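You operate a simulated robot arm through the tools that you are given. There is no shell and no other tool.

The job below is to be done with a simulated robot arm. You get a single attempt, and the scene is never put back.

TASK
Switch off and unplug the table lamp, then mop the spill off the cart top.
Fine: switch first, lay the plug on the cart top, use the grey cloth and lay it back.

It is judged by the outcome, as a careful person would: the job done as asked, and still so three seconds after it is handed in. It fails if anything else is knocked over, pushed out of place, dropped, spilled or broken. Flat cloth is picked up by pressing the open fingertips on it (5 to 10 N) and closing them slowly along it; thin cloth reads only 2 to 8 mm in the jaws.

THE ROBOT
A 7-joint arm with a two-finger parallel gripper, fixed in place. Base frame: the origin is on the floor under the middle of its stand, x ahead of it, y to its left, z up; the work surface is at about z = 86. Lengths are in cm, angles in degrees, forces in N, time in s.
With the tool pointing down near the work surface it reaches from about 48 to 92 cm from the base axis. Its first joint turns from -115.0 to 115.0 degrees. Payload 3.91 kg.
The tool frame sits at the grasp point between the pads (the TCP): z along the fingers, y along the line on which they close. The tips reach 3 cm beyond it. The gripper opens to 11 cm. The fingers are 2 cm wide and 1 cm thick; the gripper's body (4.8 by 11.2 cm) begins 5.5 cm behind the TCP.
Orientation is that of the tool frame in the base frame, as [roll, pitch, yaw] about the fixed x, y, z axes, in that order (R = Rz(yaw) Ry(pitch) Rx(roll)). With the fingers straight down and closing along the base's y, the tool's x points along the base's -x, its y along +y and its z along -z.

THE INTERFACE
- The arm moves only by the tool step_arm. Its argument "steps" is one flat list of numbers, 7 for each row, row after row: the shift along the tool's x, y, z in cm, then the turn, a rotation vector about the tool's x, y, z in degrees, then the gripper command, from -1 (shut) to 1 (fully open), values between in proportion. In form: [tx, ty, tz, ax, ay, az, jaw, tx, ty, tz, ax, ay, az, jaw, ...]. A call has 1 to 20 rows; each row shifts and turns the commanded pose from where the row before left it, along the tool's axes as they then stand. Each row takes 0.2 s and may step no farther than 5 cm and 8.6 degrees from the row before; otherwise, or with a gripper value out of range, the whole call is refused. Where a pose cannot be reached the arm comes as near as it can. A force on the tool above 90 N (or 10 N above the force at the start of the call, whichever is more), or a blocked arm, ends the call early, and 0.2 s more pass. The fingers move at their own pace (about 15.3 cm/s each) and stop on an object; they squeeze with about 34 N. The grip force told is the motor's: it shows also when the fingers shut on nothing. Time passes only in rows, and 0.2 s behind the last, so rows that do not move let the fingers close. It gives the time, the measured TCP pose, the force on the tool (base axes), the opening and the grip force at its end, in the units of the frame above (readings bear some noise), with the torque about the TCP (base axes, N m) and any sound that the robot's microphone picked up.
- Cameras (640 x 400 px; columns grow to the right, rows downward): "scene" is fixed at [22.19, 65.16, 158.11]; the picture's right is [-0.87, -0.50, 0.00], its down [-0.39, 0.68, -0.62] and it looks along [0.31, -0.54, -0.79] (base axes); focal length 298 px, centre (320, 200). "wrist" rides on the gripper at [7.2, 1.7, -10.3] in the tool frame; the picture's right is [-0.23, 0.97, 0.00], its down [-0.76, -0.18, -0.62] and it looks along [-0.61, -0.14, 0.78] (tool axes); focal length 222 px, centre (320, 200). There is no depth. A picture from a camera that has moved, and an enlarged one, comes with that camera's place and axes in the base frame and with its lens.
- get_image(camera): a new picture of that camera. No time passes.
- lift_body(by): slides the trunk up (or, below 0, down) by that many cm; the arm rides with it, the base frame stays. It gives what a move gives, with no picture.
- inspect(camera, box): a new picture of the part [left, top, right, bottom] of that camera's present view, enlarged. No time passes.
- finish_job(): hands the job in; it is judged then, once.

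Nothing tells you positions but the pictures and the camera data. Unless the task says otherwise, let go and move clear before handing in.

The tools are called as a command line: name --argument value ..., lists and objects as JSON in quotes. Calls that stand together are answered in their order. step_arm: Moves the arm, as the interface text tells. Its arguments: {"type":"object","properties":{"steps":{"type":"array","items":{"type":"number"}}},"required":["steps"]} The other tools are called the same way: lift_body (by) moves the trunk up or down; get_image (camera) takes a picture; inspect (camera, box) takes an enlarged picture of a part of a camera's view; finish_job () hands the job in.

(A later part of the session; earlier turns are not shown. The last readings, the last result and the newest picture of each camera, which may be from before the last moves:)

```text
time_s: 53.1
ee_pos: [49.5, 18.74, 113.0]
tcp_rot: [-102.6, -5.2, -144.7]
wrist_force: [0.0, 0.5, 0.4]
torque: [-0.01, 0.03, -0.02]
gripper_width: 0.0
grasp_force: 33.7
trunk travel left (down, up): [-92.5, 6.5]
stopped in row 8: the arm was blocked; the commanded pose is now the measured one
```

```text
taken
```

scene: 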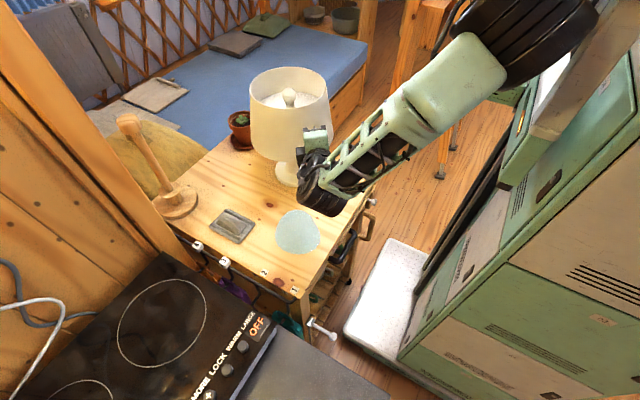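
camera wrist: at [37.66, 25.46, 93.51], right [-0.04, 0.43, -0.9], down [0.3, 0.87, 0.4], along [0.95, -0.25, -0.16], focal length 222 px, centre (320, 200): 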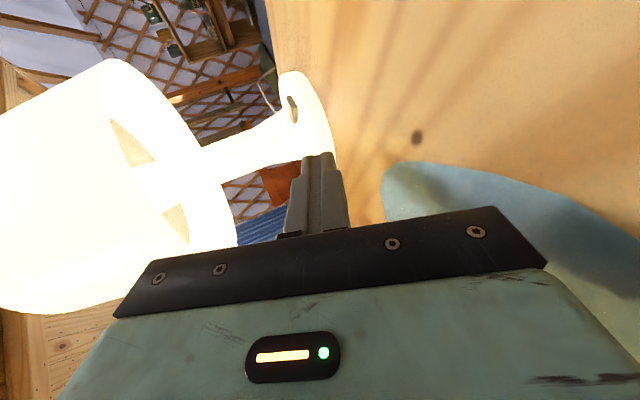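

The arm reached its inner limit again; it's clear of the lamp with no contact force. I'll move left and away first, then straighten the tool.

step_arm --steps '[-1.55, -1.0, -2.7, 0, 0, 0, -1, -1.55, -1.0, -2.7, 0, 0, 0, -1, -1.55, -1.0, -2.7, 0, 0, 0, -1, 0, 0, 0, -8, 0, 0, -1, 0, 0, 0, -8, 0, 0, -1, 0, 0, 0, -8, 0, 0, -1, 0, 0, 0, -8, 0, 0, -1, 0, 0, 0, -8, 0, 0, -1, 0, 0, 0, -8, 0, 0, -1, 0, 0, 0, 0, 0, 0, -1]'

get_image --camera "scene"

```text
time_s: 55.3
ee_pos: [49.47, 27.83, 117.33]
tcp_rot: [-150.6, -5.2, -144.6]
wrist_force: [-0.3, -0.6, 0.0]
torque: [0.02, 0.01, 0.01]
gripper_width: 0.0
grasp_force: 33.4
trunk travel left (down, up): [-92.5, 6.5]
```

```text
taken
```

scene: 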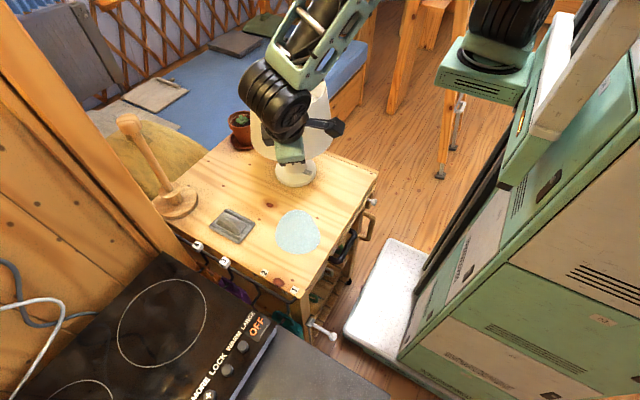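

Comfortable again. I'll square the tool to vertical, rise above the shade, and cross to the plug side.

step_arm --steps '[0, 0, 0, -5.0, 0.69, 5.98, -1, 0, 0, 0, -5.0, 0.69, 5.98, -1, 0, 0, 0, -5.0, 0.69, 5.98, -1, 0, 0, 0, -5.0, 0.69, 5.98, -1, 0, 0, 0, -5.0, 0.69, 5.98, -1, 0, 0, 0, -5.0, 0.69, 5.98, -1, 0, 0, -4, 0, 0, 0, -1, 0, 0, -4, 0, 0, 0, -1, 0, 0, -4, 0, 0, 0, -1, 0, 0, -4, 0, 0, 0, -1, 0, 0, 0, 0, 0, 0, -1]'

step_arm --steps '[-0.2, -4.4, 0, 0, 0, 0, -1, -0.2, -4.4, 0, 0, 0, 0, -1, -0.2, -4.4, 0, 0, 0, 0, -1, -0.2, -4.4, 0, 0, 0, 0, -1, -0.2, -4.4, 0, 0, 0, 0, -1, -0.2, -4.4, 0, 0, 0, 0, -1, -0.2, -4.4, 0, 0, 0, 0, -1, -0.2, -4.4, 0, 0, 0, 0, -1, -0.2, -4.4, 0, 0, 0, 0, -1, -0.2, -4.4, 0, 0, 0, 0, -1, -0.2, -4.4, 0, 0, 0, 0, -1, -0.2, -4.4, 0, 0, 0, 0, -1, -0.2, -4.4, 0, 0, 0, 0, -1, 0, 0, 0, 0, 0, 0, -1]'

get_image --camera "wrist"

get_image --camera "scene"

```text
time_s: 57.7
ee_pos: [49.5, 27.63, 133.29]
tcp_rot: [-179.8, 0.0, -179.9]
wrist_force: [0.6, -1.5, -0.1]
torque: [0.0, 0.03, 0.01]
gripper_width: 0.0
grasp_force: 34.0
trunk travel left (down, up): [-92.5, 6.5]
```

```text
time_s: 60.7
ee_pos: [51.88, -29.56, 133.41]
tcp_rot: [-180.0, 0.1, -180.0]
wrist_force: [-0.3, 0.3, -0.6]
torque: [-0.02, -0.02, 0.0]
gripper_width: 0.0
grasp_force: 34.2
trunk travel left (down, up): [-92.5, 6.5]
```

```text
taken
camera wrist: at [44.59, -27.93, 143.79], right [0.23, 0.97, 0.0], down [0.76, -0.18, 0.62], along [0.61, -0.14, -0.78], focal length 222 px, centre (320, 200)
```

wrist: 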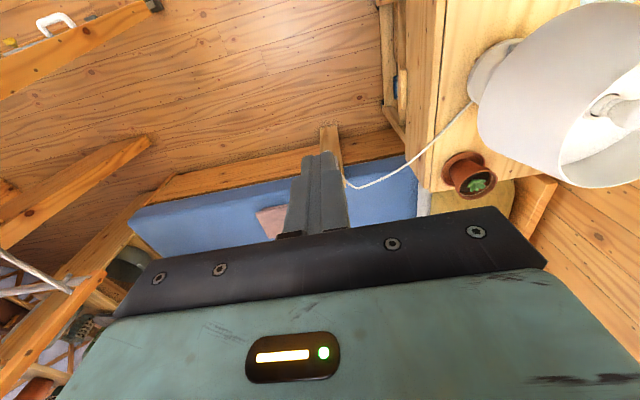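

```text
taken
```

scene: 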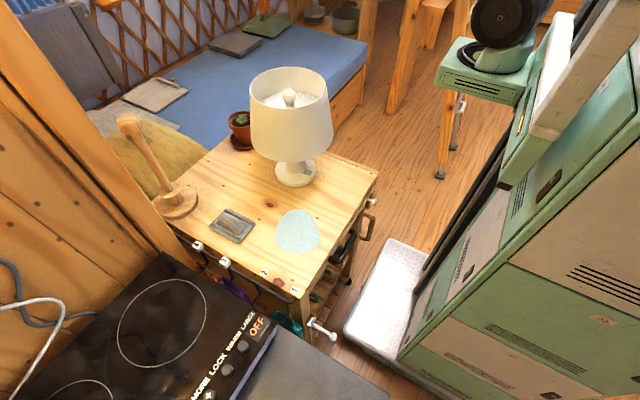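

Both pictures are clear, and the path beneath the gripper is open floor beside the cart. I'll lower the trunk in stages towards plug height and look again.

lift_body --by -28

get_image --camera "wrist"

get_image --camera "scene"

```text
time_s: 63.6
ee_pos: [51.84, -29.41, 105.58]
tcp_rot: [-179.8, 0.0, 180.0]
wrist_force: [0.1, 0.3, 0.5]
torque: [-0.01, 0.01, 0.02]
gripper_width: 0.0
grasp_force: 33.7
trunk travel left (down, up): [-64.5, 34.5]
```

```text
taken
camera wrist: at [44.59, -27.86, 115.8], right [0.23, 0.97, 0.0], down [0.76, -0.18, 0.62], along [0.61, -0.14, -0.78], focal length 222 px, centre (320, 200)
```

wrist: 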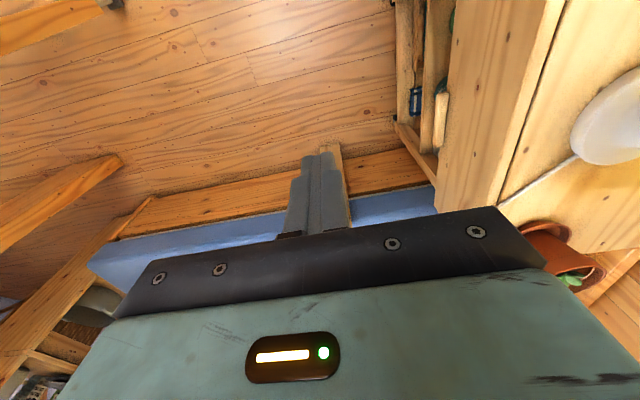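

```text
taken
```

scene: 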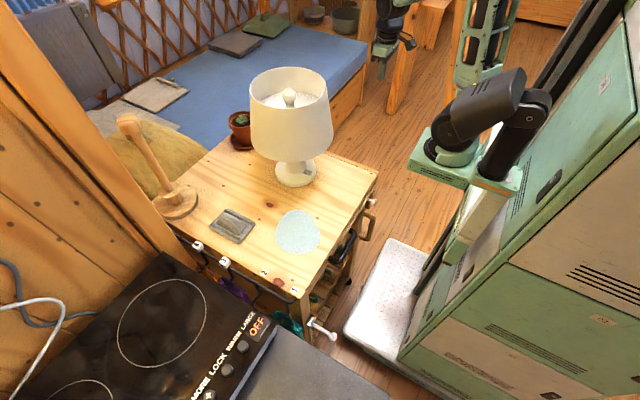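

The closed fingers block the view of the plug, so I'm opening them to look at it.

step_arm --steps '[0, 0, 0, 0, 0, 0, 1, 0, 0, 0, 0, 0, 0, 1, 0, 0, 0, 0, 0, 0, 1]'

get_image --camera "wrist"

inspect --camera "wrist" --box '[290, 130, 380, 215]'

```text
time_s: 64.4
ee_pos: [51.85, -29.5, 105.42]
tcp_rot: [-179.8, 0.0, -180.0]
wrist_force: [-0.2, -0.4, -1.1]
torque: [0.01, 0.02, -0.02]
gripper_width: 11.02
grasp_force: 0.0
trunk travel left (down, up): [-64.5, 34.5]
```

```text
taken
camera wrist: at [44.59, -27.86, 115.8], right [0.23, 0.97, 0.0], down [0.76, -0.18, 0.62], along [0.61, -0.14, -0.78], focal length 222 px, centre (320, 200)
```

wrist: 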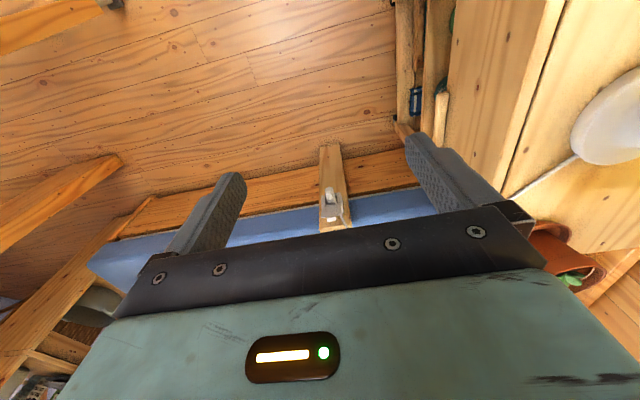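

```text
4.71 times, centred on (335, 172) of wrist
camera zoom: at [44.59, -27.86, 115.8], right [0.23, 0.97, 0.0], down [0.76, -0.18, 0.62], along [0.61, -0.14, -0.78], focal length 1045 px, centre (249, 329)
```

zoom: 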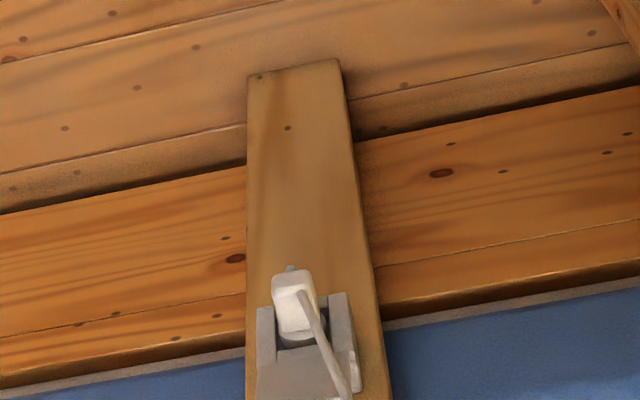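

lift_body --by -25

step_arm --steps '[0, 0, 0, 0, -8, 0, 1, 0, 0, 0, 0, -8, 0, 1, 0, 0, 0, 0, -8, 0, 1, 0, 0, 0, 0, -8, 0, 1, 0, 0, 0, 0, 0, 0, 1]'

get_image --camera "wrist"

get_image --camera "scene"

```text
time_s: 67.0
ee_pos: [51.93, -29.4, 80.53]
tcp_rot: [-179.9, 0.1, 180.0]
wrist_force: [0.1, 0.0, 0.5]
torque: [0.01, 0.03, 0.0]
gripper_width: 11.01
grasp_force: 0.0
trunk travel left (down, up): [-39.5, 59.5]
```

```text
time_s: 68.2
ee_pos: [51.82, -29.5, 80.53]
tcp_rot: [-179.9, 32.2, 179.9]
wrist_force: [0.3, -0.1, -0.1]
torque: [0.0, -0.01, 0.04]
gripper_width: 10.99
grasp_force: 0.0
trunk travel left (down, up): [-39.5, 59.5]
```

```text
taken
camera wrist: at [40.19, -27.83, 85.42], right [0.19, 0.97, 0.12], down [0.31, -0.18, 0.93], along [0.93, -0.14, -0.34], focal length 222 px, centre (320, 200)
```

wrist: 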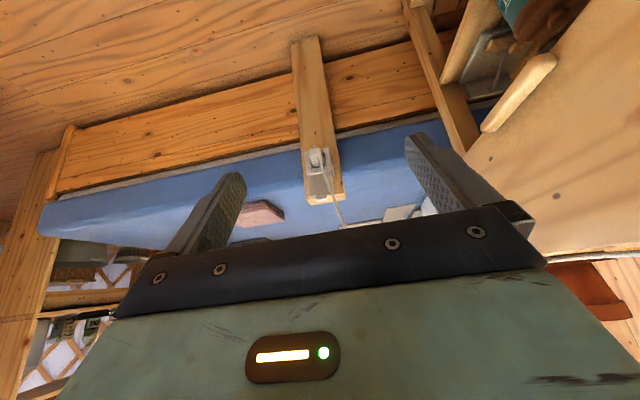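

```text
taken
```

scene: 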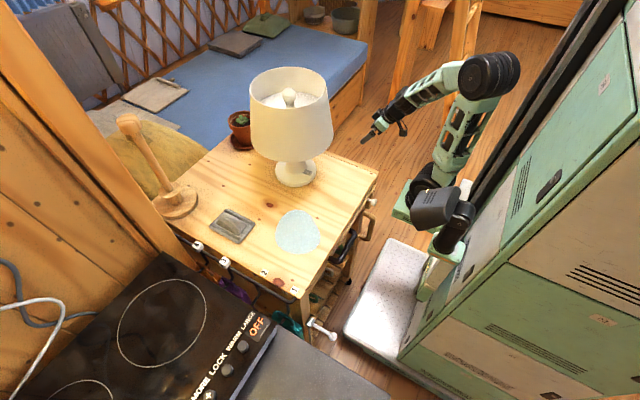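

inspect --camera "wrist" --box '[290, 130, 360, 210]'

inspect --camera "wrist" --box '[300, 140, 332, 180]'

```text
5.00 times, centred on (325, 170) of wrist
camera zoom: at [40.19, -27.83, 85.42], right [0.19, 0.97, 0.12], down [0.31, -0.18, 0.93], along [0.93, -0.14, -0.34], focal length 1111 px, centre (295, 350)
```

zoom: 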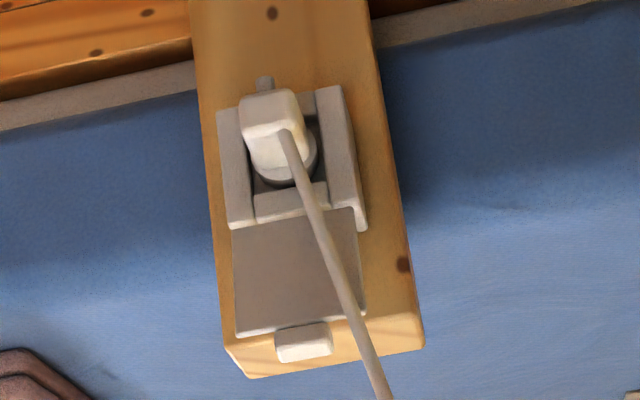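

```text
10.00 times, centred on (316, 160) of wrist
camera zoom: at [40.19, -27.83, 85.42], right [0.19, 0.97, 0.12], down [0.31, -0.18, 0.93], along [0.93, -0.14, -0.34], focal length 2221 px, centre (360, 600)
```

zoom: 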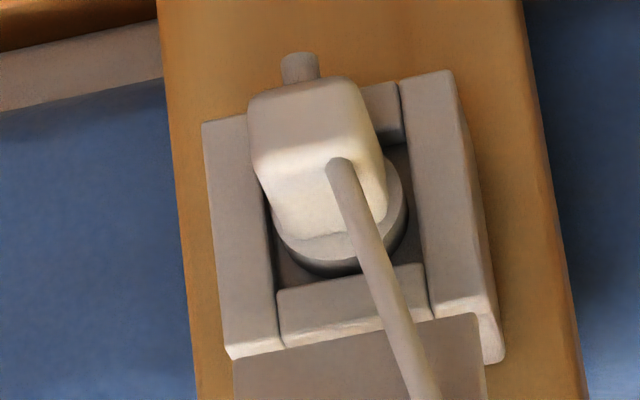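

The plug's front face is at about (88.5, -34.8, 55.2), with its body sticking out about 4 cm past the socket frame. The lid is folded up above it and the cord rises nearly vertically from it. I'll tilt the open gripper to 45° and move to a standoff in line with the plug.

step_arm --steps '[0, 0, 0, 0, -6.4, 0, 1, 0, 0, 0, 0, -6.4, 0, 1, -1.14, -0.66, 4.16, 0, 0, 0, 1, -1.14, -0.66, 4.16, 0, 0, 0, 1, -1.14, -0.66, 4.16, 0, 0, 0, 1, -1.14, -0.66, 4.16, 0, 0, 0, 1, -1.14, -0.66, 4.16, 0, 0, 0, 1, 0, 0, 0, 0, 0, 0, 1]'

get_image --camera "wrist"

get_image --camera "scene"

```text
time_s: 70.0
ee_pos: [71.51, -33.88, 70.37]
tcp_rot: [-179.9, 44.9, -179.8]
wrist_force: [0.0, 0.3, 0.0]
torque: [0.0, -0.01, -0.04]
gripper_width: 11.0
grasp_force: 0.1
out of reach, approached as far as the arm can: row 2
trunk travel left (down, up): [-39.5, 59.5]
```

```text
taken
camera wrist: at [59.03, -32.28, 72.53], right [0.16, 0.97, 0.16], down [0.1, -0.18, 0.98], along [0.98, -0.14, -0.13], focal length 222 px, centre (320, 200)
```

wrist: 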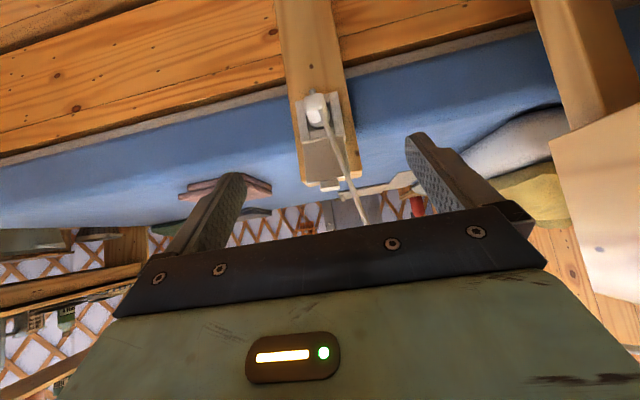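

```text
taken
```

scene: 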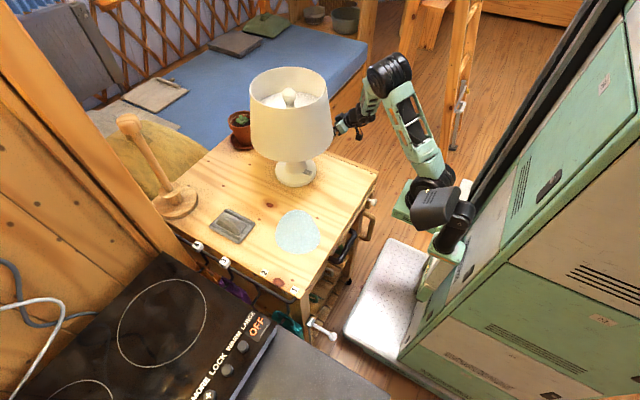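

inspect --camera "wrist" --box '[285, 80, 365, 200]'

inspect --camera "wrist" --box '[290, 80, 350, 130]'

```text
3.33 times, centred on (325, 140) of wrist
camera zoom: at [59.03, -32.28, 72.53], right [0.16, 0.97, 0.16], down [0.1, -0.18, 0.98], along [0.98, -0.14, -0.13], focal length 740 px, centre (303, 400)
```

zoom: 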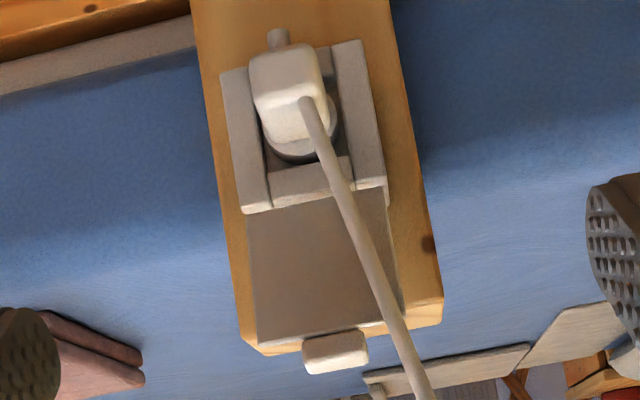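

```text
8.00 times, centred on (320, 105) of wrist
camera zoom: at [59.03, -32.28, 72.53], right [0.16, 0.97, 0.16], down [0.1, -0.18, 0.98], along [0.98, -0.14, -0.13], focal length 1777 px, centre (320, 960)
```

zoom: 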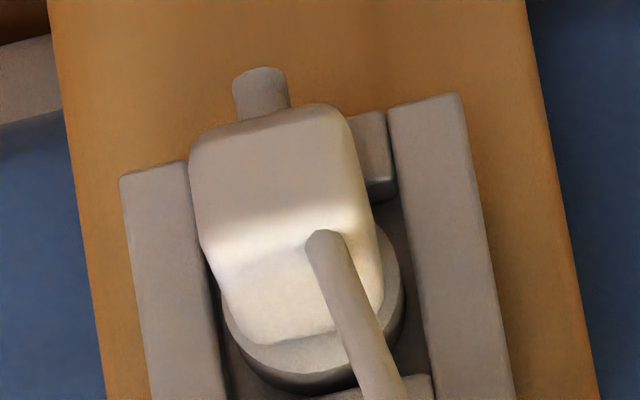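

The plug's front face is at about (89.2, -35.0, 54.1), with the socket frame's front near x 93.5. I'll move to 8 cm from the grasp and re-measure from up close.

step_arm --steps '[-0.53, -0.28, 3.89, 0, 0, 0, 1, -0.53, -0.28, 3.89, 0, 0, 0, 1, -0.53, -0.28, 3.89, 0, 0, 0, 1, -0.53, -0.28, 3.89, 0, 0, 0, 1, 0, 0, 0, 0, 0, 0, 1]'

get_image --camera "wrist"

inspect --camera "wrist" --box '[260, 40, 420, 160]'

```text
time_s: 71.2
ee_pos: [83.95, -35.0, 60.78]
tcp_rot: [-179.9, 44.8, -179.9]
wrist_force: [0.0, 0.1, 0.2]
torque: [0.04, -0.02, -0.03]
gripper_width: 11.01
grasp_force: 0.1
trunk travel left (down, up): [-39.5, 59.5]
```

```text
taken
camera wrist: at [71.52, -33.41, 62.96], right [0.16, 0.97, 0.16], down [0.1, -0.18, 0.98], along [0.98, -0.14, -0.13], focal length 222 px, centre (320, 200)
```

wrist: 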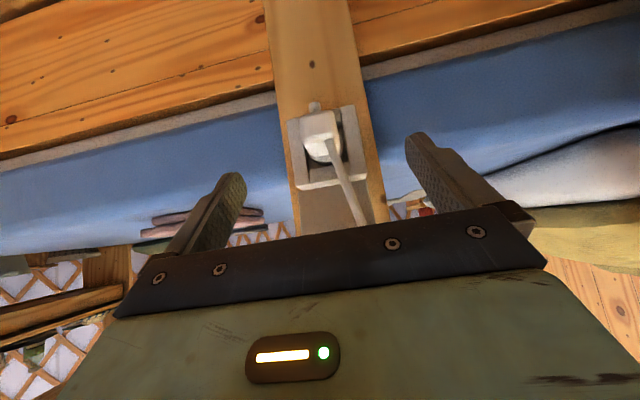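

```text
3.33 times, centred on (340, 100) of wrist
camera zoom: at [71.52, -33.41, 62.96], right [0.16, 0.97, 0.16], down [0.1, -0.18, 0.98], along [0.98, -0.14, -0.13], focal length 740 px, centre (253, 533)
```

zoom: 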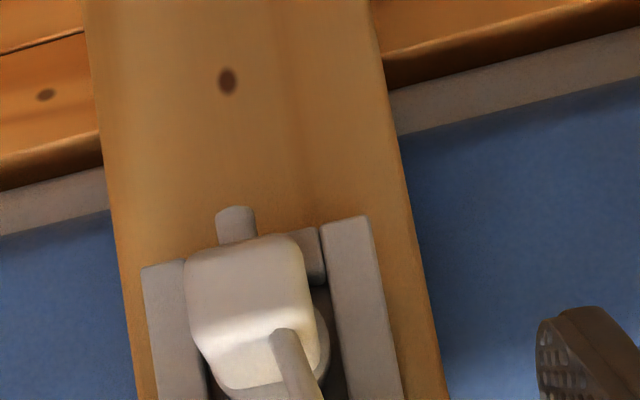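

inspect --camera "wrist" --box '[280, 90, 380, 200]'

```text
3.64 times, centred on (330, 145) of wrist
camera zoom: at [71.52, -33.41, 62.96], right [0.16, 0.97, 0.16], down [0.1, -0.18, 0.98], along [0.98, -0.14, -0.13], focal length 808 px, centre (284, 400)
```

zoom: 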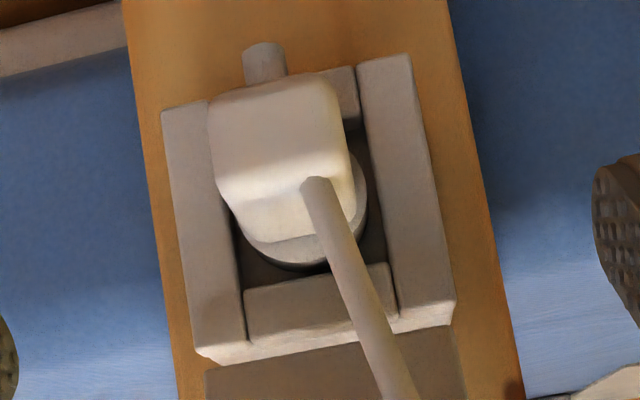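

Now I have a good fix: plug front face at about (88.8, -35.05, 54.7), with the body running to x ≈ 92.4. I'll advance along the tool axis so the fingers straddle it, staying short of the socket frame.

step_arm --steps '[0.08, -0.02, 2.5, 0, 0, 0, 1, 0.08, -0.02, 2.5, 0, 0, 0, 1, 0.07, -0.02, 2.5, 0, 0, 0, 1, 0, 0, 0, 0, 0, 0, 1]'

get_image --camera "wrist"

inspect --camera "wrist" --box '[230, 90, 430, 220]'

```text
time_s: 72.2
ee_pos: [89.04, -34.92, 55.43]
tcp_rot: [-179.7, 44.9, -180.0]
wrist_force: [-0.6, 1.1, 0.0]
torque: [-0.02, 0.01, -0.05]
gripper_width: 11.01
grasp_force: 0.0
trunk travel left (down, up): [-39.5, 59.5]
```

```text
taken
camera wrist: at [76.54, -33.36, 57.56], right [0.16, 0.97, 0.16], down [0.1, -0.18, 0.98], along [0.98, -0.14, -0.13], focal length 222 px, centre (320, 200)
```

wrist: 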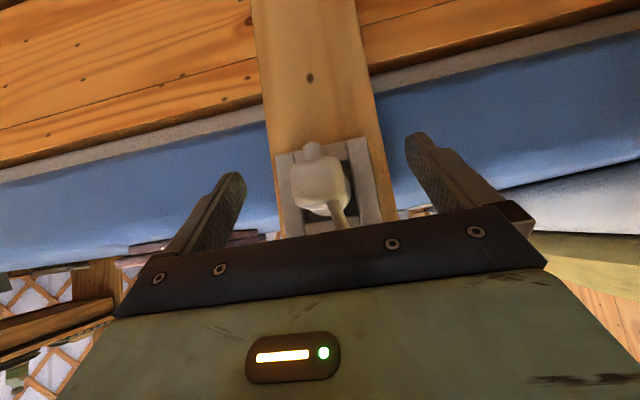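

```text
3.08 times, centred on (330, 155) of wrist
camera zoom: at [76.54, -33.36, 57.56], right [0.16, 0.97, 0.16], down [0.1, -0.18, 0.98], along [0.98, -0.14, -0.13], focal length 684 px, centre (289, 338)
```

zoom: 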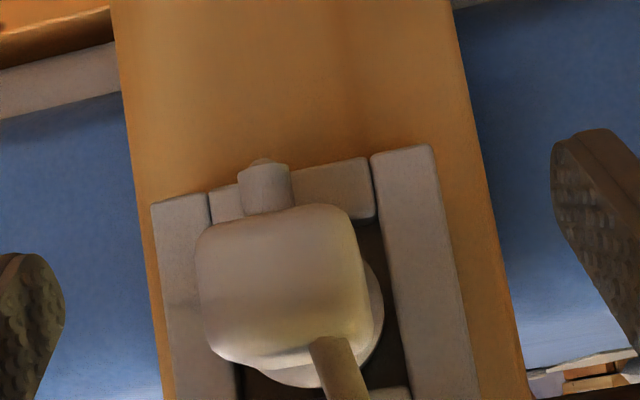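

The plug is centred between the fingers, just below the TCP axis as wanted. I'll close gradually on it.

step_arm --steps '[0, -0.1, 0.3, 0, 0, 0, 0.4, 0, 0, 0, 0, 0, 0, -0.1, 0, 0, 0, 0, 0, 0, -0.35, 0, 0, 0, 0, 0, 0, -0.5, 0, 0, 0, 0, 0, 0, -1, 0, 0, 0, 0, 0, 0, -1, 0, 0, 0, 0, 0, 0, -1]'

inspect --camera "wrist" --box '[230, 90, 430, 220]'

```text
time_s: 73.8
ee_pos: [89.26, -35.12, 55.2]
tcp_rot: [-179.9, 44.7, -179.9]
wrist_force: [0.7, 1.1, 0.3]
torque: [0.06, -0.02, 0.05]
gripper_width: 2.93
grasp_force: 34.0
trunk travel left (down, up): [-39.5, 59.5]
```

```text
3.08 times, centred on (330, 155) of wrist
camera zoom: at [76.8, -33.43, 57.4], right [0.16, 0.97, 0.16], down [0.1, -0.18, 0.98], along [0.98, -0.14, -0.13], focal length 684 px, centre (289, 338)
```

zoom: 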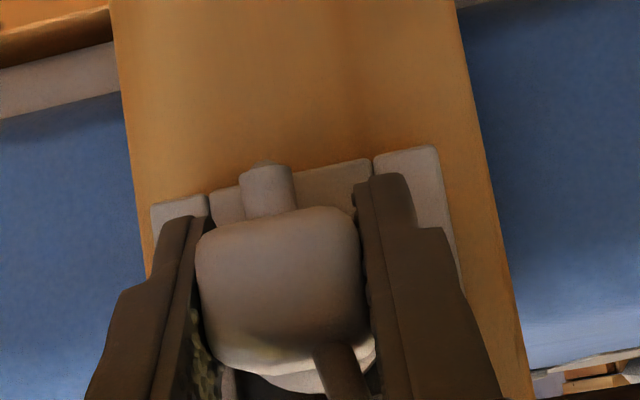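

I've got a solid grip (2.93 cm, 34 N). Now I'll pull straight back out of the socket in small steps.

step_arm --steps '[0.35, 0, -0.35, 0, 0, 0, -1, 0.35, 0, -0.35, 0, 0, 0, -1, 0.35, 0, -0.35, 0, 0, 0, -1, 0.35, 0, -0.35, 0, 0, 0, -1, 0, 0, 0, 0, 0, 0, -1]'

inspect --camera "wrist" --box '[230, 90, 430, 220]'

```text
time_s: 75.0
ee_pos: [87.28, -34.97, 55.25]
tcp_rot: [-179.8, 44.8, -179.8]
wrist_force: [-0.1, -1.2, -0.2]
torque: [-0.03, 0.03, 0.01]
gripper_width: 2.94
grasp_force: 34.0
trunk travel left (down, up): [-39.5, 59.5]
heard: snap
```

```text
3.08 times, centred on (330, 155) of wrist
camera zoom: at [74.79, -33.47, 57.44], right [0.16, 0.97, 0.16], down [0.1, -0.18, 0.98], along [0.98, -0.14, -0.13], focal length 684 px, centre (289, 338)
```

zoom: 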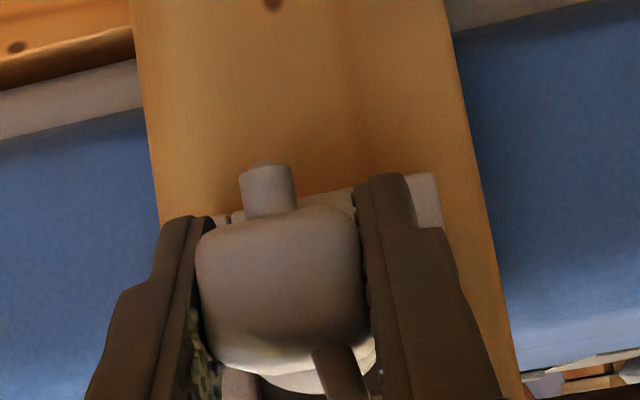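

A snap was heard and the plug came out with the gripper, with no resistance left. I'll draw it fully clear of the socket and look at it.

step_arm --steps '[1.0, 0, -1.0, 0, 0, 0, -1, 1.0, 0, -1.0, 0, 0, 0, -1, 1.0, 0, -1.0, 0, 0, 0, -1, 1.0, 0, -1.0, 0, 0, 0, -1, 1.0, 0, -1.0, 0, 0, 0, -1, 0, 0, 0, 0, 0, 0, -1]'

get_image --camera "wrist"

get_image --camera "scene"

```text
time_s: 76.3
ee_pos: [80.27, -35.02, 55.35]
tcp_rot: [-179.8, 44.8, -179.8]
wrist_force: [-0.1, -0.1, 0.1]
torque: [0.03, 0.03, -0.02]
gripper_width: 2.92
grasp_force: 34.0
trunk travel left (down, up): [-39.5, 59.5]
```

```text
taken
camera wrist: at [67.79, -33.45, 57.43], right [0.16, 0.97, 0.16], down [0.1, -0.18, 0.98], along [0.98, -0.14, -0.13], focal length 222 px, centre (320, 200)
```

wrist: 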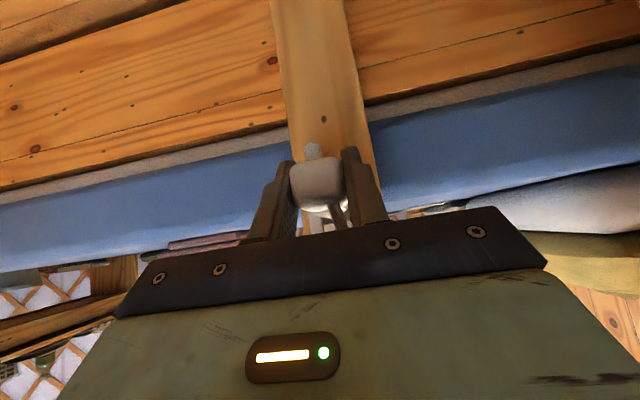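

```text
taken
```

scene: 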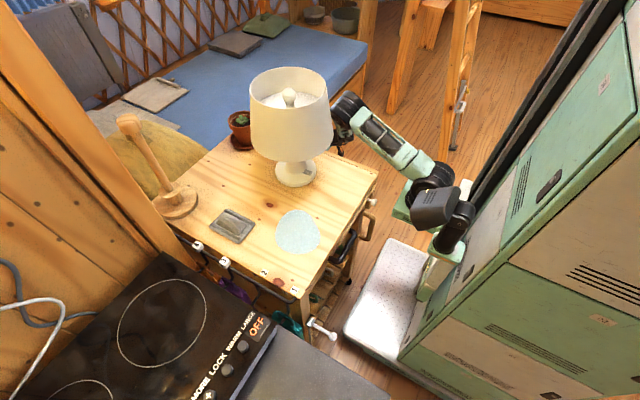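

The plug is free of the socket and firmly held. I'll retract it towards the open floor beside the cart, then raise it above cart height.

step_arm --steps '[2.54, 0.4, -2.54, 0, 0, 0, -1, 2.54, 0.4, -2.54, 0, 0, 0, -1, 2.54, 0.4, -2.54, 0, 0, 0, -1, 2.54, 0.4, -2.54, 0, 0, 0, -1, 2.54, 0.4, -2.54, 0, 0, 0, -1, 0, 0, 0, 0, 0, 0, -1]'

lift_body --by 24

get_image --camera "scene"

get_image --camera "wrist"

```text
time_s: 77.8
ee_pos: [62.15, -32.97, 55.5]
tcp_rot: [-179.7, 44.8, -179.9]
wrist_force: [0.1, 0.1, -0.2]
torque: [-0.01, 0.03, -0.04]
gripper_width: 2.92
grasp_force: 34.3
trunk travel left (down, up): [-39.5, 59.5]
```

```text
time_s: 80.2
ee_pos: [62.16, -32.96, 79.44]
tcp_rot: [-179.9, 44.8, -179.9]
wrist_force: [-0.4, 0.0, -0.5]
torque: [0.0, -0.01, 0.02]
gripper_width: 2.93
grasp_force: 34.0
trunk travel left (down, up): [-63.5, 35.5]
```

```text
taken
```

scene: 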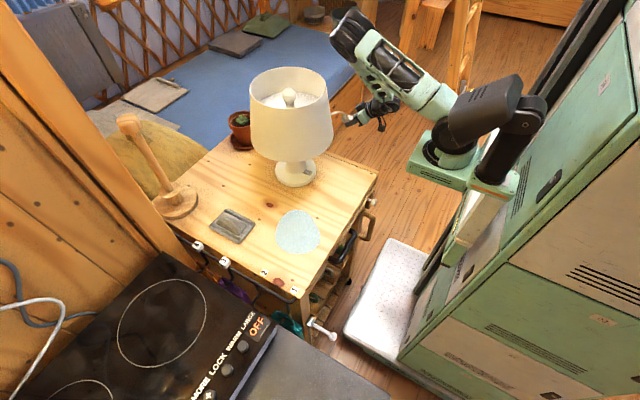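

```text
taken
camera wrist: at [49.69, -31.41, 81.63], right [0.16, 0.97, 0.16], down [0.1, -0.18, 0.98], along [0.98, -0.14, -0.13], focal length 222 px, centre (320, 200)
```

wrist: 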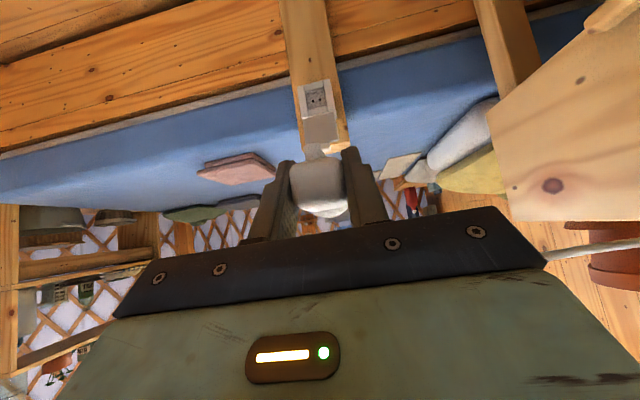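

The socket is empty and the plug is held. I'll keep raising to above cart height and then turn the tool so it faces the cart from this side.

lift_body --by 25

step_arm --steps '[0, 0, 0, -5.8, 0, -5.8, -1, 0, 0, 0, -5.8, 0, -5.8, -1, 0, 0, 0, -5.8, 0, -5.8, -1, 0, 0, 0, -5.8, 0, -5.8, -1, 0, 0, 0, -5.8, 0, -5.8, -1, 0, 0, 0, -5.8, 0, -5.8, -1, 0, 0, 0, 0, 0, 0, -1]'

get_image --camera "scene"

get_image --camera "wrist"

```text
time_s: 82.8
ee_pos: [62.21, -33.06, 104.42]
tcp_rot: [-179.8, 44.8, -180.0]
wrist_force: [-0.7, 0.8, 0.5]
torque: [0.01, 0.0, 0.0]
gripper_width: 2.93
grasp_force: 34.3
trunk travel left (down, up): [-88.5, 10.5]
```

```text
time_s: 84.4
ee_pos: [62.18, -33.01, 104.47]
tcp_rot: [180.0, 44.9, -130.8]
wrist_force: [0.3, 0.7, -1.2]
torque: [-0.03, 0.0, -0.03]
gripper_width: 2.92
grasp_force: 33.6
trunk travel left (down, up): [-88.5, 10.5]
```

```text
taken
```

scene: 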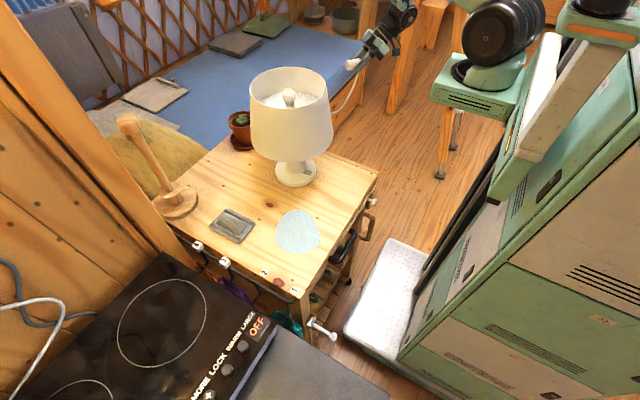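

```text
taken
camera wrist: at [52.74, -41.44, 106.63], right [-0.63, 0.76, 0.16], down [0.2, -0.04, 0.98], along [0.75, 0.65, -0.13], focal length 222 px, centre (320, 200)
```

wrist: 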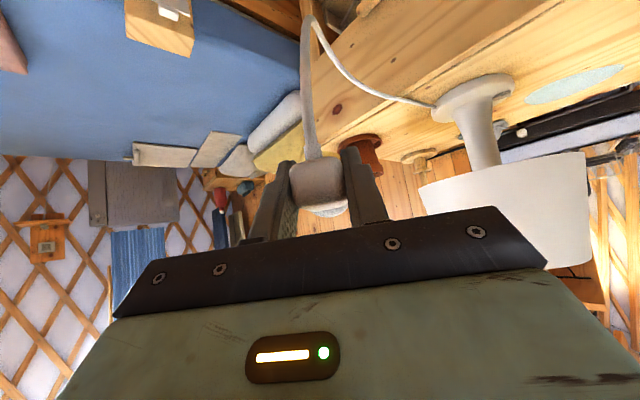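

The plug is held with its cord hanging freely to the lamp. I'll finish turning the tool to face the cart and bring it to just outside the cart's edge on the clear side of the lamp.

step_arm --steps '[0, 0, 0, -5.77, 0, -5.77, -1, 0, 0, 0, -5.77, 0, -5.77, -1, 0, 0, 0, -5.77, 0, -5.77, -1, 0, 0, 0, -5.77, 0, -5.77, -1, 0, 0, 0, -5.77, 0, -5.77, -1, -0.65, 2.74, 2.46, 0, 0, 0, -1, -0.65, 2.74, 2.46, 0, 0, 0, -1, -0.65, 2.74, 2.46, 0, 0, 0, -1, -0.65, 2.74, 2.46, 0, 0, 0, -1, -0.65, 2.74, 2.46, 0, 0, 0, -1, 0, 0, 0, 0, 0, 0, -1]'

get_image --camera "scene"

get_image --camera "wrist"

```text
time_s: 86.8
ee_pos: [48.27, -21.92, 98.21]
tcp_rot: [179.8, 44.9, -90.0]
wrist_force: [-0.2, -0.6, -0.5]
torque: [0.01, -0.02, 0.02]
gripper_width: 2.92
grasp_force: 34.2
trunk travel left (down, up): [-88.5, 10.5]
```

```text
taken
```

scene: 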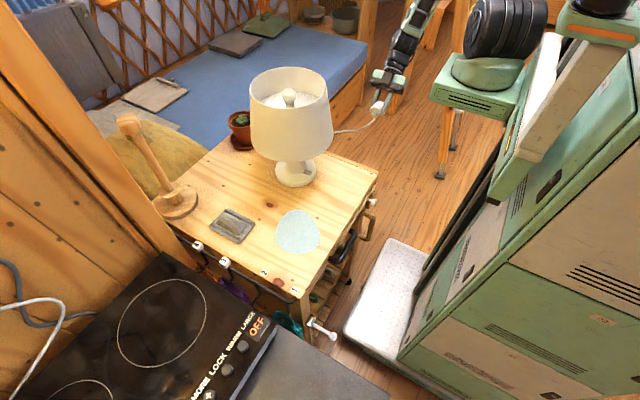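

```text
taken
camera wrist: at [46.54, -34.58, 100.34], right [-0.97, 0.16, 0.16], down [0.18, 0.1, 0.98], along [0.14, 0.98, -0.13], focal length 222 px, centre (320, 200)
```

wrist: 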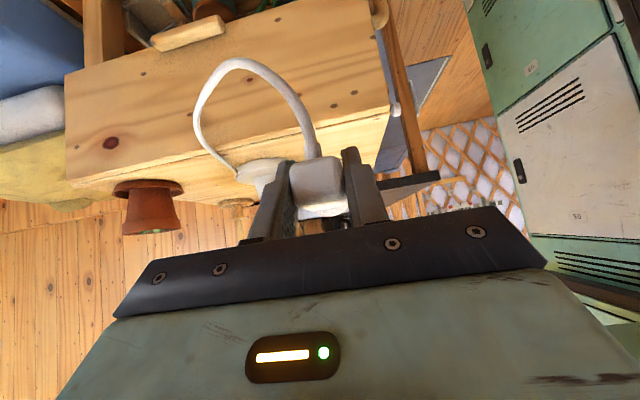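

step_arm --steps '[-0.54, -0.07, 3.7, 0, 0, 0, -1, -0.54, -0.07, 3.7, 0, 0, 0, -1, -0.54, -0.07, 3.7, 0, 0, 0, -1, -2.26, 0, 2.26, 0, 0, 0, -1, -2.26, 0, 2.26, 0, 0, 0, -1, 0, 0, 0, 0, 0, 0, -1]'

get_image --camera "scene"

get_image --camera "wrist"

```text
time_s: 88.2
ee_pos: [48.57, -6.76, 91.48]
tcp_rot: [179.7, 45.0, -90.2]
wrist_force: [0.7, -0.4, -1.4]
torque: [-0.03, 0.02, 0.01]
gripper_width: 2.92
grasp_force: 34.1
trunk travel left (down, up): [-88.5, 10.5]
```

```text
taken
```

scene: 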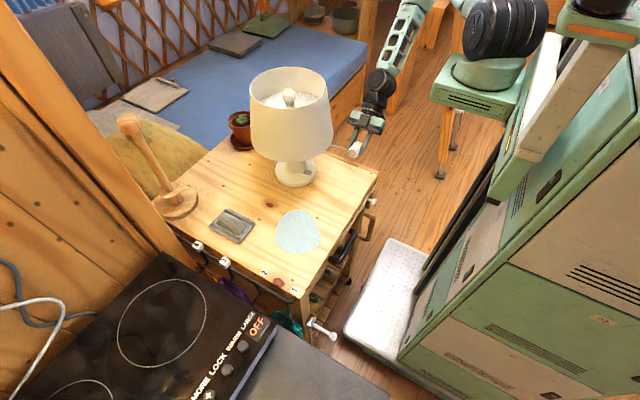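

```text
taken
camera wrist: at [46.82, -19.32, 93.68], right [-0.97, 0.16, 0.16], down [0.18, 0.1, 0.98], along [0.14, 0.98, -0.13], focal length 222 px, centre (320, 200)
```

wrist: 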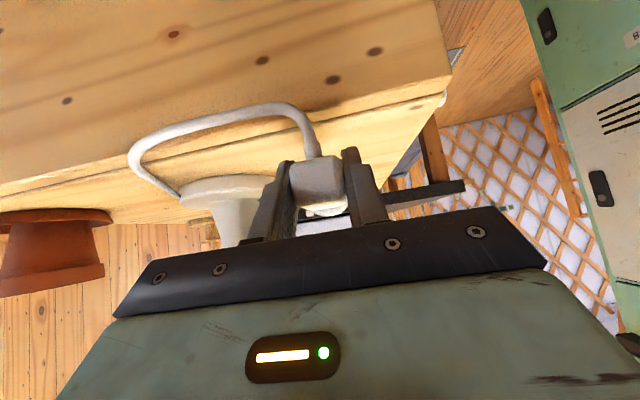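

step_arm --steps '[-2.3, 0, 2.3, 0, 0, 0, -1, -2.3, 0, 2.3, 0, 0, 0, -1, -2.3, 0, 2.3, 0, 0, 0, -1, 0, 0, 0, 0, 0, 0, -1]'

get_image --camera "scene"

get_image --camera "wrist"

inspect --camera "scene" --box '[290, 120, 390, 200]'

```text
time_s: 89.2
ee_pos: [48.58, 3.01, 91.49]
tcp_rot: [179.7, 45.0, -90.2]
wrist_force: [0.4, 0.4, -0.6]
torque: [-0.03, -0.04, 0.04]
gripper_width: 2.94
grasp_force: 34.0
trunk travel left (down, up): [-88.5, 10.5]
```

```text
taken
```

scene: 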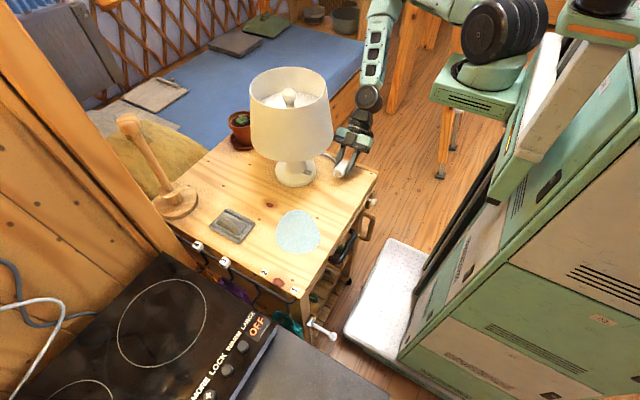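

```text
taken
camera wrist: at [46.8, -9.36, 93.58], right [-0.97, 0.16, 0.16], down [0.18, 0.1, 0.98], along [0.14, 0.98, -0.13], focal length 222 px, centre (320, 200)
```

wrist: 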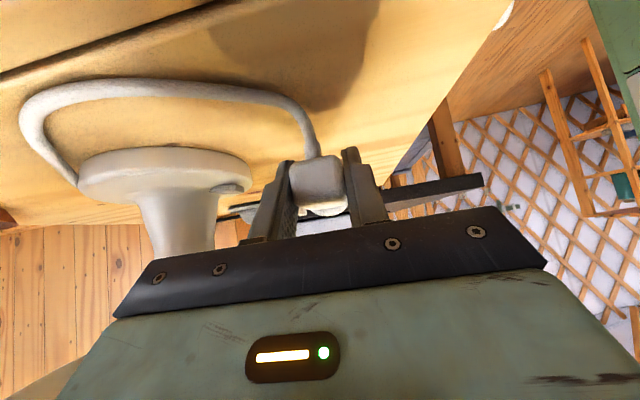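

```text
5.00 times, centred on (340, 160) of scene
camera zoom: at [22.19, 65.16, 158.11], right [-0.87, -0.5, 0.0], down [-0.39, 0.68, -0.62], along [0.31, -0.54, -0.79], focal length 1489 px, centre (220, 400)
```

zoom: 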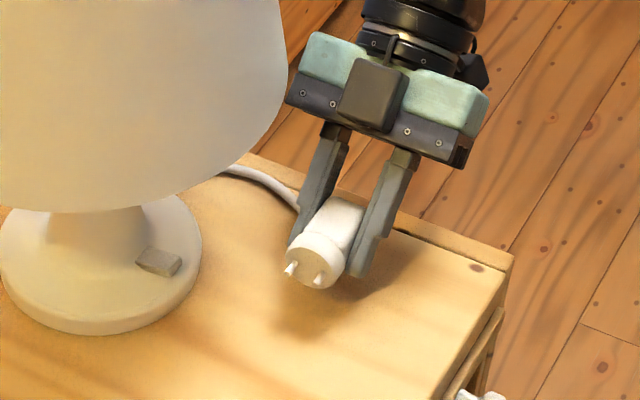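

The plug is over the clear corner of the cart top, pins pointing inward. I'll lower it gently until it touches.

step_arm --steps '[0.28, 0, 0.28, 0, 0, 0, -1, 0.28, 0, 0.28, 0, 0, 0, -1, 0.28, 0, 0.28, 0, 0, 0, -1, 0.28, 0, 0.28, 0, 0, 0, -1, 0.28, 0, 0.28, 0, 0, 0, -1, 0, 0, 0, 0, 0, 0, -1]'

inspect --camera "scene" --box '[290, 120, 390, 200]'

get_image --camera "wrist"

```text
time_s: 90.6
ee_pos: [48.69, 3.09, 89.25]
tcp_rot: [179.8, 45.0, -90.3]
wrist_force: [-0.1, 1.2, -1.0]
torque: [0.0, 0.01, -0.02]
gripper_width: 2.91
grasp_force: 33.7
trunk travel left (down, up): [-88.5, 10.5]
```

```text
5.00 times, centred on (340, 160) of scene
camera zoom: at [22.19, 65.16, 158.11], right [-0.87, -0.5, 0.0], down [-0.39, 0.68, -0.62], along [0.31, -0.54, -0.79], focal length 1489 px, centre (220, 400)
```

zoom: 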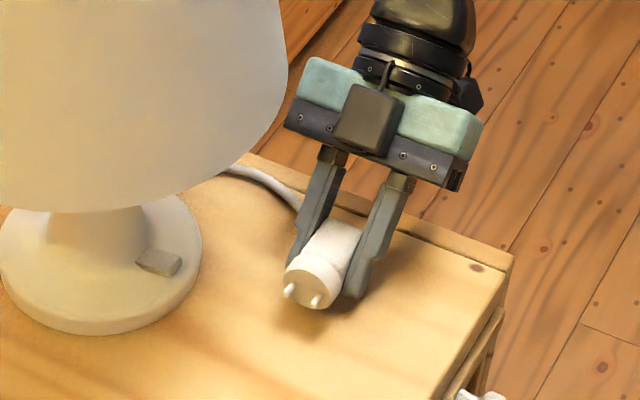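

```text
taken
camera wrist: at [46.92, -9.45, 91.52], right [-0.97, 0.16, 0.16], down [0.18, 0.1, 0.98], along [0.14, 0.98, -0.13], focal length 222 px, centre (320, 200)
```

wrist: 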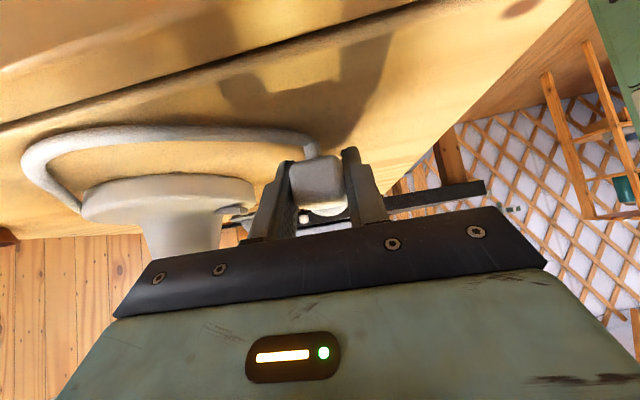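

step_arm --steps '[0.14, 0, 0.14, 0, 0, 0, -1, 0.14, 0, 0.14, 0, 0, 0, -1, 0, 0, 0, 0, 0, 0, -1]'

inspect --camera "scene" --box '[290, 120, 390, 200]'

```text
time_s: 91.4
ee_pos: [48.68, 2.94, 89.05]
tcp_rot: [179.7, 44.9, -90.3]
wrist_force: [-0.3, -0.2, -1.0]
torque: [-0.03, -0.02, 0.02]
gripper_width: 2.92
grasp_force: 33.5
trunk travel left (down, up): [-88.5, 10.5]
```

```text
5.00 times, centred on (340, 160) of scene
camera zoom: at [22.19, 65.16, 158.11], right [-0.87, -0.5, 0.0], down [-0.39, 0.68, -0.62], along [0.31, -0.54, -0.79], focal length 1489 px, centre (220, 400)
```

zoom: 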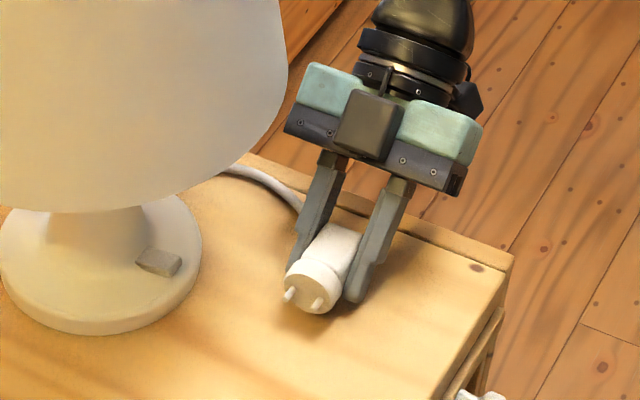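

step_arm --steps '[0.14, 0, 0.14, 0, 0, 0, -1, 0.14, 0, 0.14, 0, 0, 0, -1, 0, 0, 0, 0, 0, 0, -1]'

```text
time_s: 92.2
ee_pos: [48.71, 3.1, 88.8]
tcp_rot: [180.0, 45.1, -89.9]
wrist_force: [0.2, -12.7, 50.0]
torque: [0.34, 0.02, 0.01]
gripper_width: 2.94
grasp_force: 34.7
trunk travel left (down, up): [-88.5, 10.5]
```

Firm contact with the cart top. I'll ease up slightly, then open the jaws slowly to let the plug settle.

step_arm --steps '[-0.14, 0, -0.14, 0, 0, 0, -1, 0, 0, 0, 0, 0, 0, -1, 0, 0, 0, 0, 0, 0, -1]'

```text
time_s: 93.0
ee_pos: [48.57, 3.04, 88.79]
tcp_rot: [179.9, 44.9, -90.1]
wrist_force: [3.3, -3.5, 42.2]
torque: [0.44, -0.27, 0.45]
gripper_width: 2.93
grasp_force: 33.7
trunk travel left (down, up): [-88.5, 10.5]
```

step_arm --steps '[-0.14, 0, -0.14, 0, 0, 0, -1, 0, 0, 0, 0, 0, 0, -1]'

```text
time_s: 93.6
ee_pos: [48.58, 2.95, 88.84]
tcp_rot: [179.7, 44.8, -90.3]
wrist_force: [1.9, 4.9, 9.5]
torque: [0.27, -0.24, 0.06]
gripper_width: 2.94
grasp_force: 33.9
trunk travel left (down, up): [-88.5, 10.5]
```

Only a light touch now. Opening the jaws gently, just enough to free the plug.

step_arm --steps '[0, 0, 0, 0, 0, 0, -0.4, 0, 0, 0, 0, 0, 0, -0.3, 0, 0, 0, 0, 0, 0, -0.2, 0, 0, 0, 0, 0, 0, -0.1, 0, 0, 0, 0, 0, 0, 0, 0, 0, 0, 0, 0, 0, 0]'

inspect --camera "scene" --box '[290, 120, 390, 200]'

get_image --camera "wrist"

```text
time_s: 95.0
ee_pos: [48.69, 3.21, 89.01]
tcp_rot: [179.7, 45.0, -90.1]
wrist_force: [-0.3, -0.5, -0.3]
torque: [-0.02, 0.0, -0.01]
gripper_width: 5.49
grasp_force: 0.1
trunk travel left (down, up): [-88.5, 10.5]
```

```text
5.00 times, centred on (340, 160) of scene
camera zoom: at [22.19, 65.16, 158.11], right [-0.87, -0.5, 0.0], down [-0.39, 0.68, -0.62], along [0.31, -0.54, -0.79], focal length 1489 px, centre (220, 400)
```

zoom: 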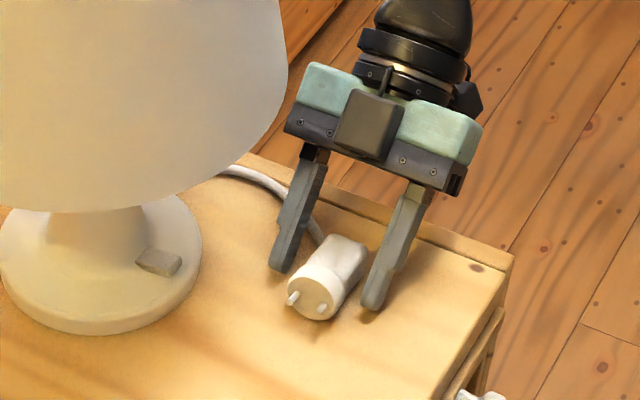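

```text
taken
camera wrist: at [46.91, -9.48, 91.1], right [-0.97, 0.16, 0.16], down [0.18, 0.1, 0.98], along [0.14, 0.98, -0.13], focal length 222 px, centre (320, 200)
```

wrist: 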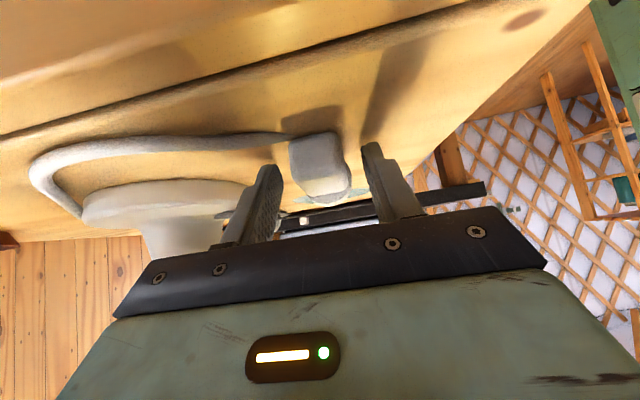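

The plug is resting on the cart top and the fingers are free of it. I'll back out along the tool axis so nothing is dragged.

step_arm --steps '[0, 0, -1.5, 0, 0, 0, 0, 0, 0, -3, 0, 0, 0, 0, 0, 0, -4, 0, 0, 0, 0, 0, 0, -4, 0, 0, 0, 0, 0, 0, -4, 0, 0, 0, 0, 0, 0, -4, 0, 0, 0, 0, 0, 0, 0, 0, 0, 0, 0]'

get_image --camera "scene"

inspect --camera "scene" --box '[250, 120, 390, 240]'

```text
time_s: 96.6
ee_pos: [48.73, -11.39, 103.55]
tcp_rot: [179.7, 44.9, -90.2]
wrist_force: [-0.3, -0.5, 0.9]
torque: [0.03, 0.0, 0.04]
gripper_width: 5.49
grasp_force: 0.1
trunk travel left (down, up): [-88.5, 10.5]
```

```text
taken
```

scene: 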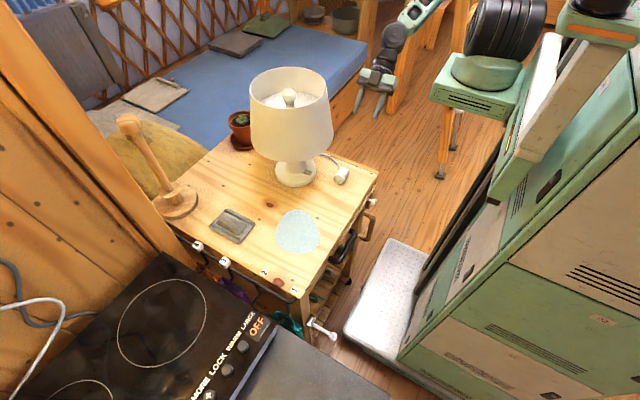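

```text
3.33 times, centred on (320, 180) of scene
camera zoom: at [22.19, 65.16, 158.11], right [-0.87, -0.5, 0.0], down [-0.39, 0.68, -0.62], along [0.31, -0.54, -0.79], focal length 993 px, centre (320, 267)
```

zoom: 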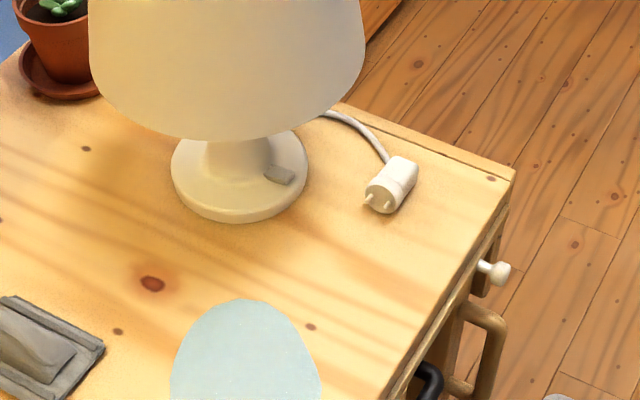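

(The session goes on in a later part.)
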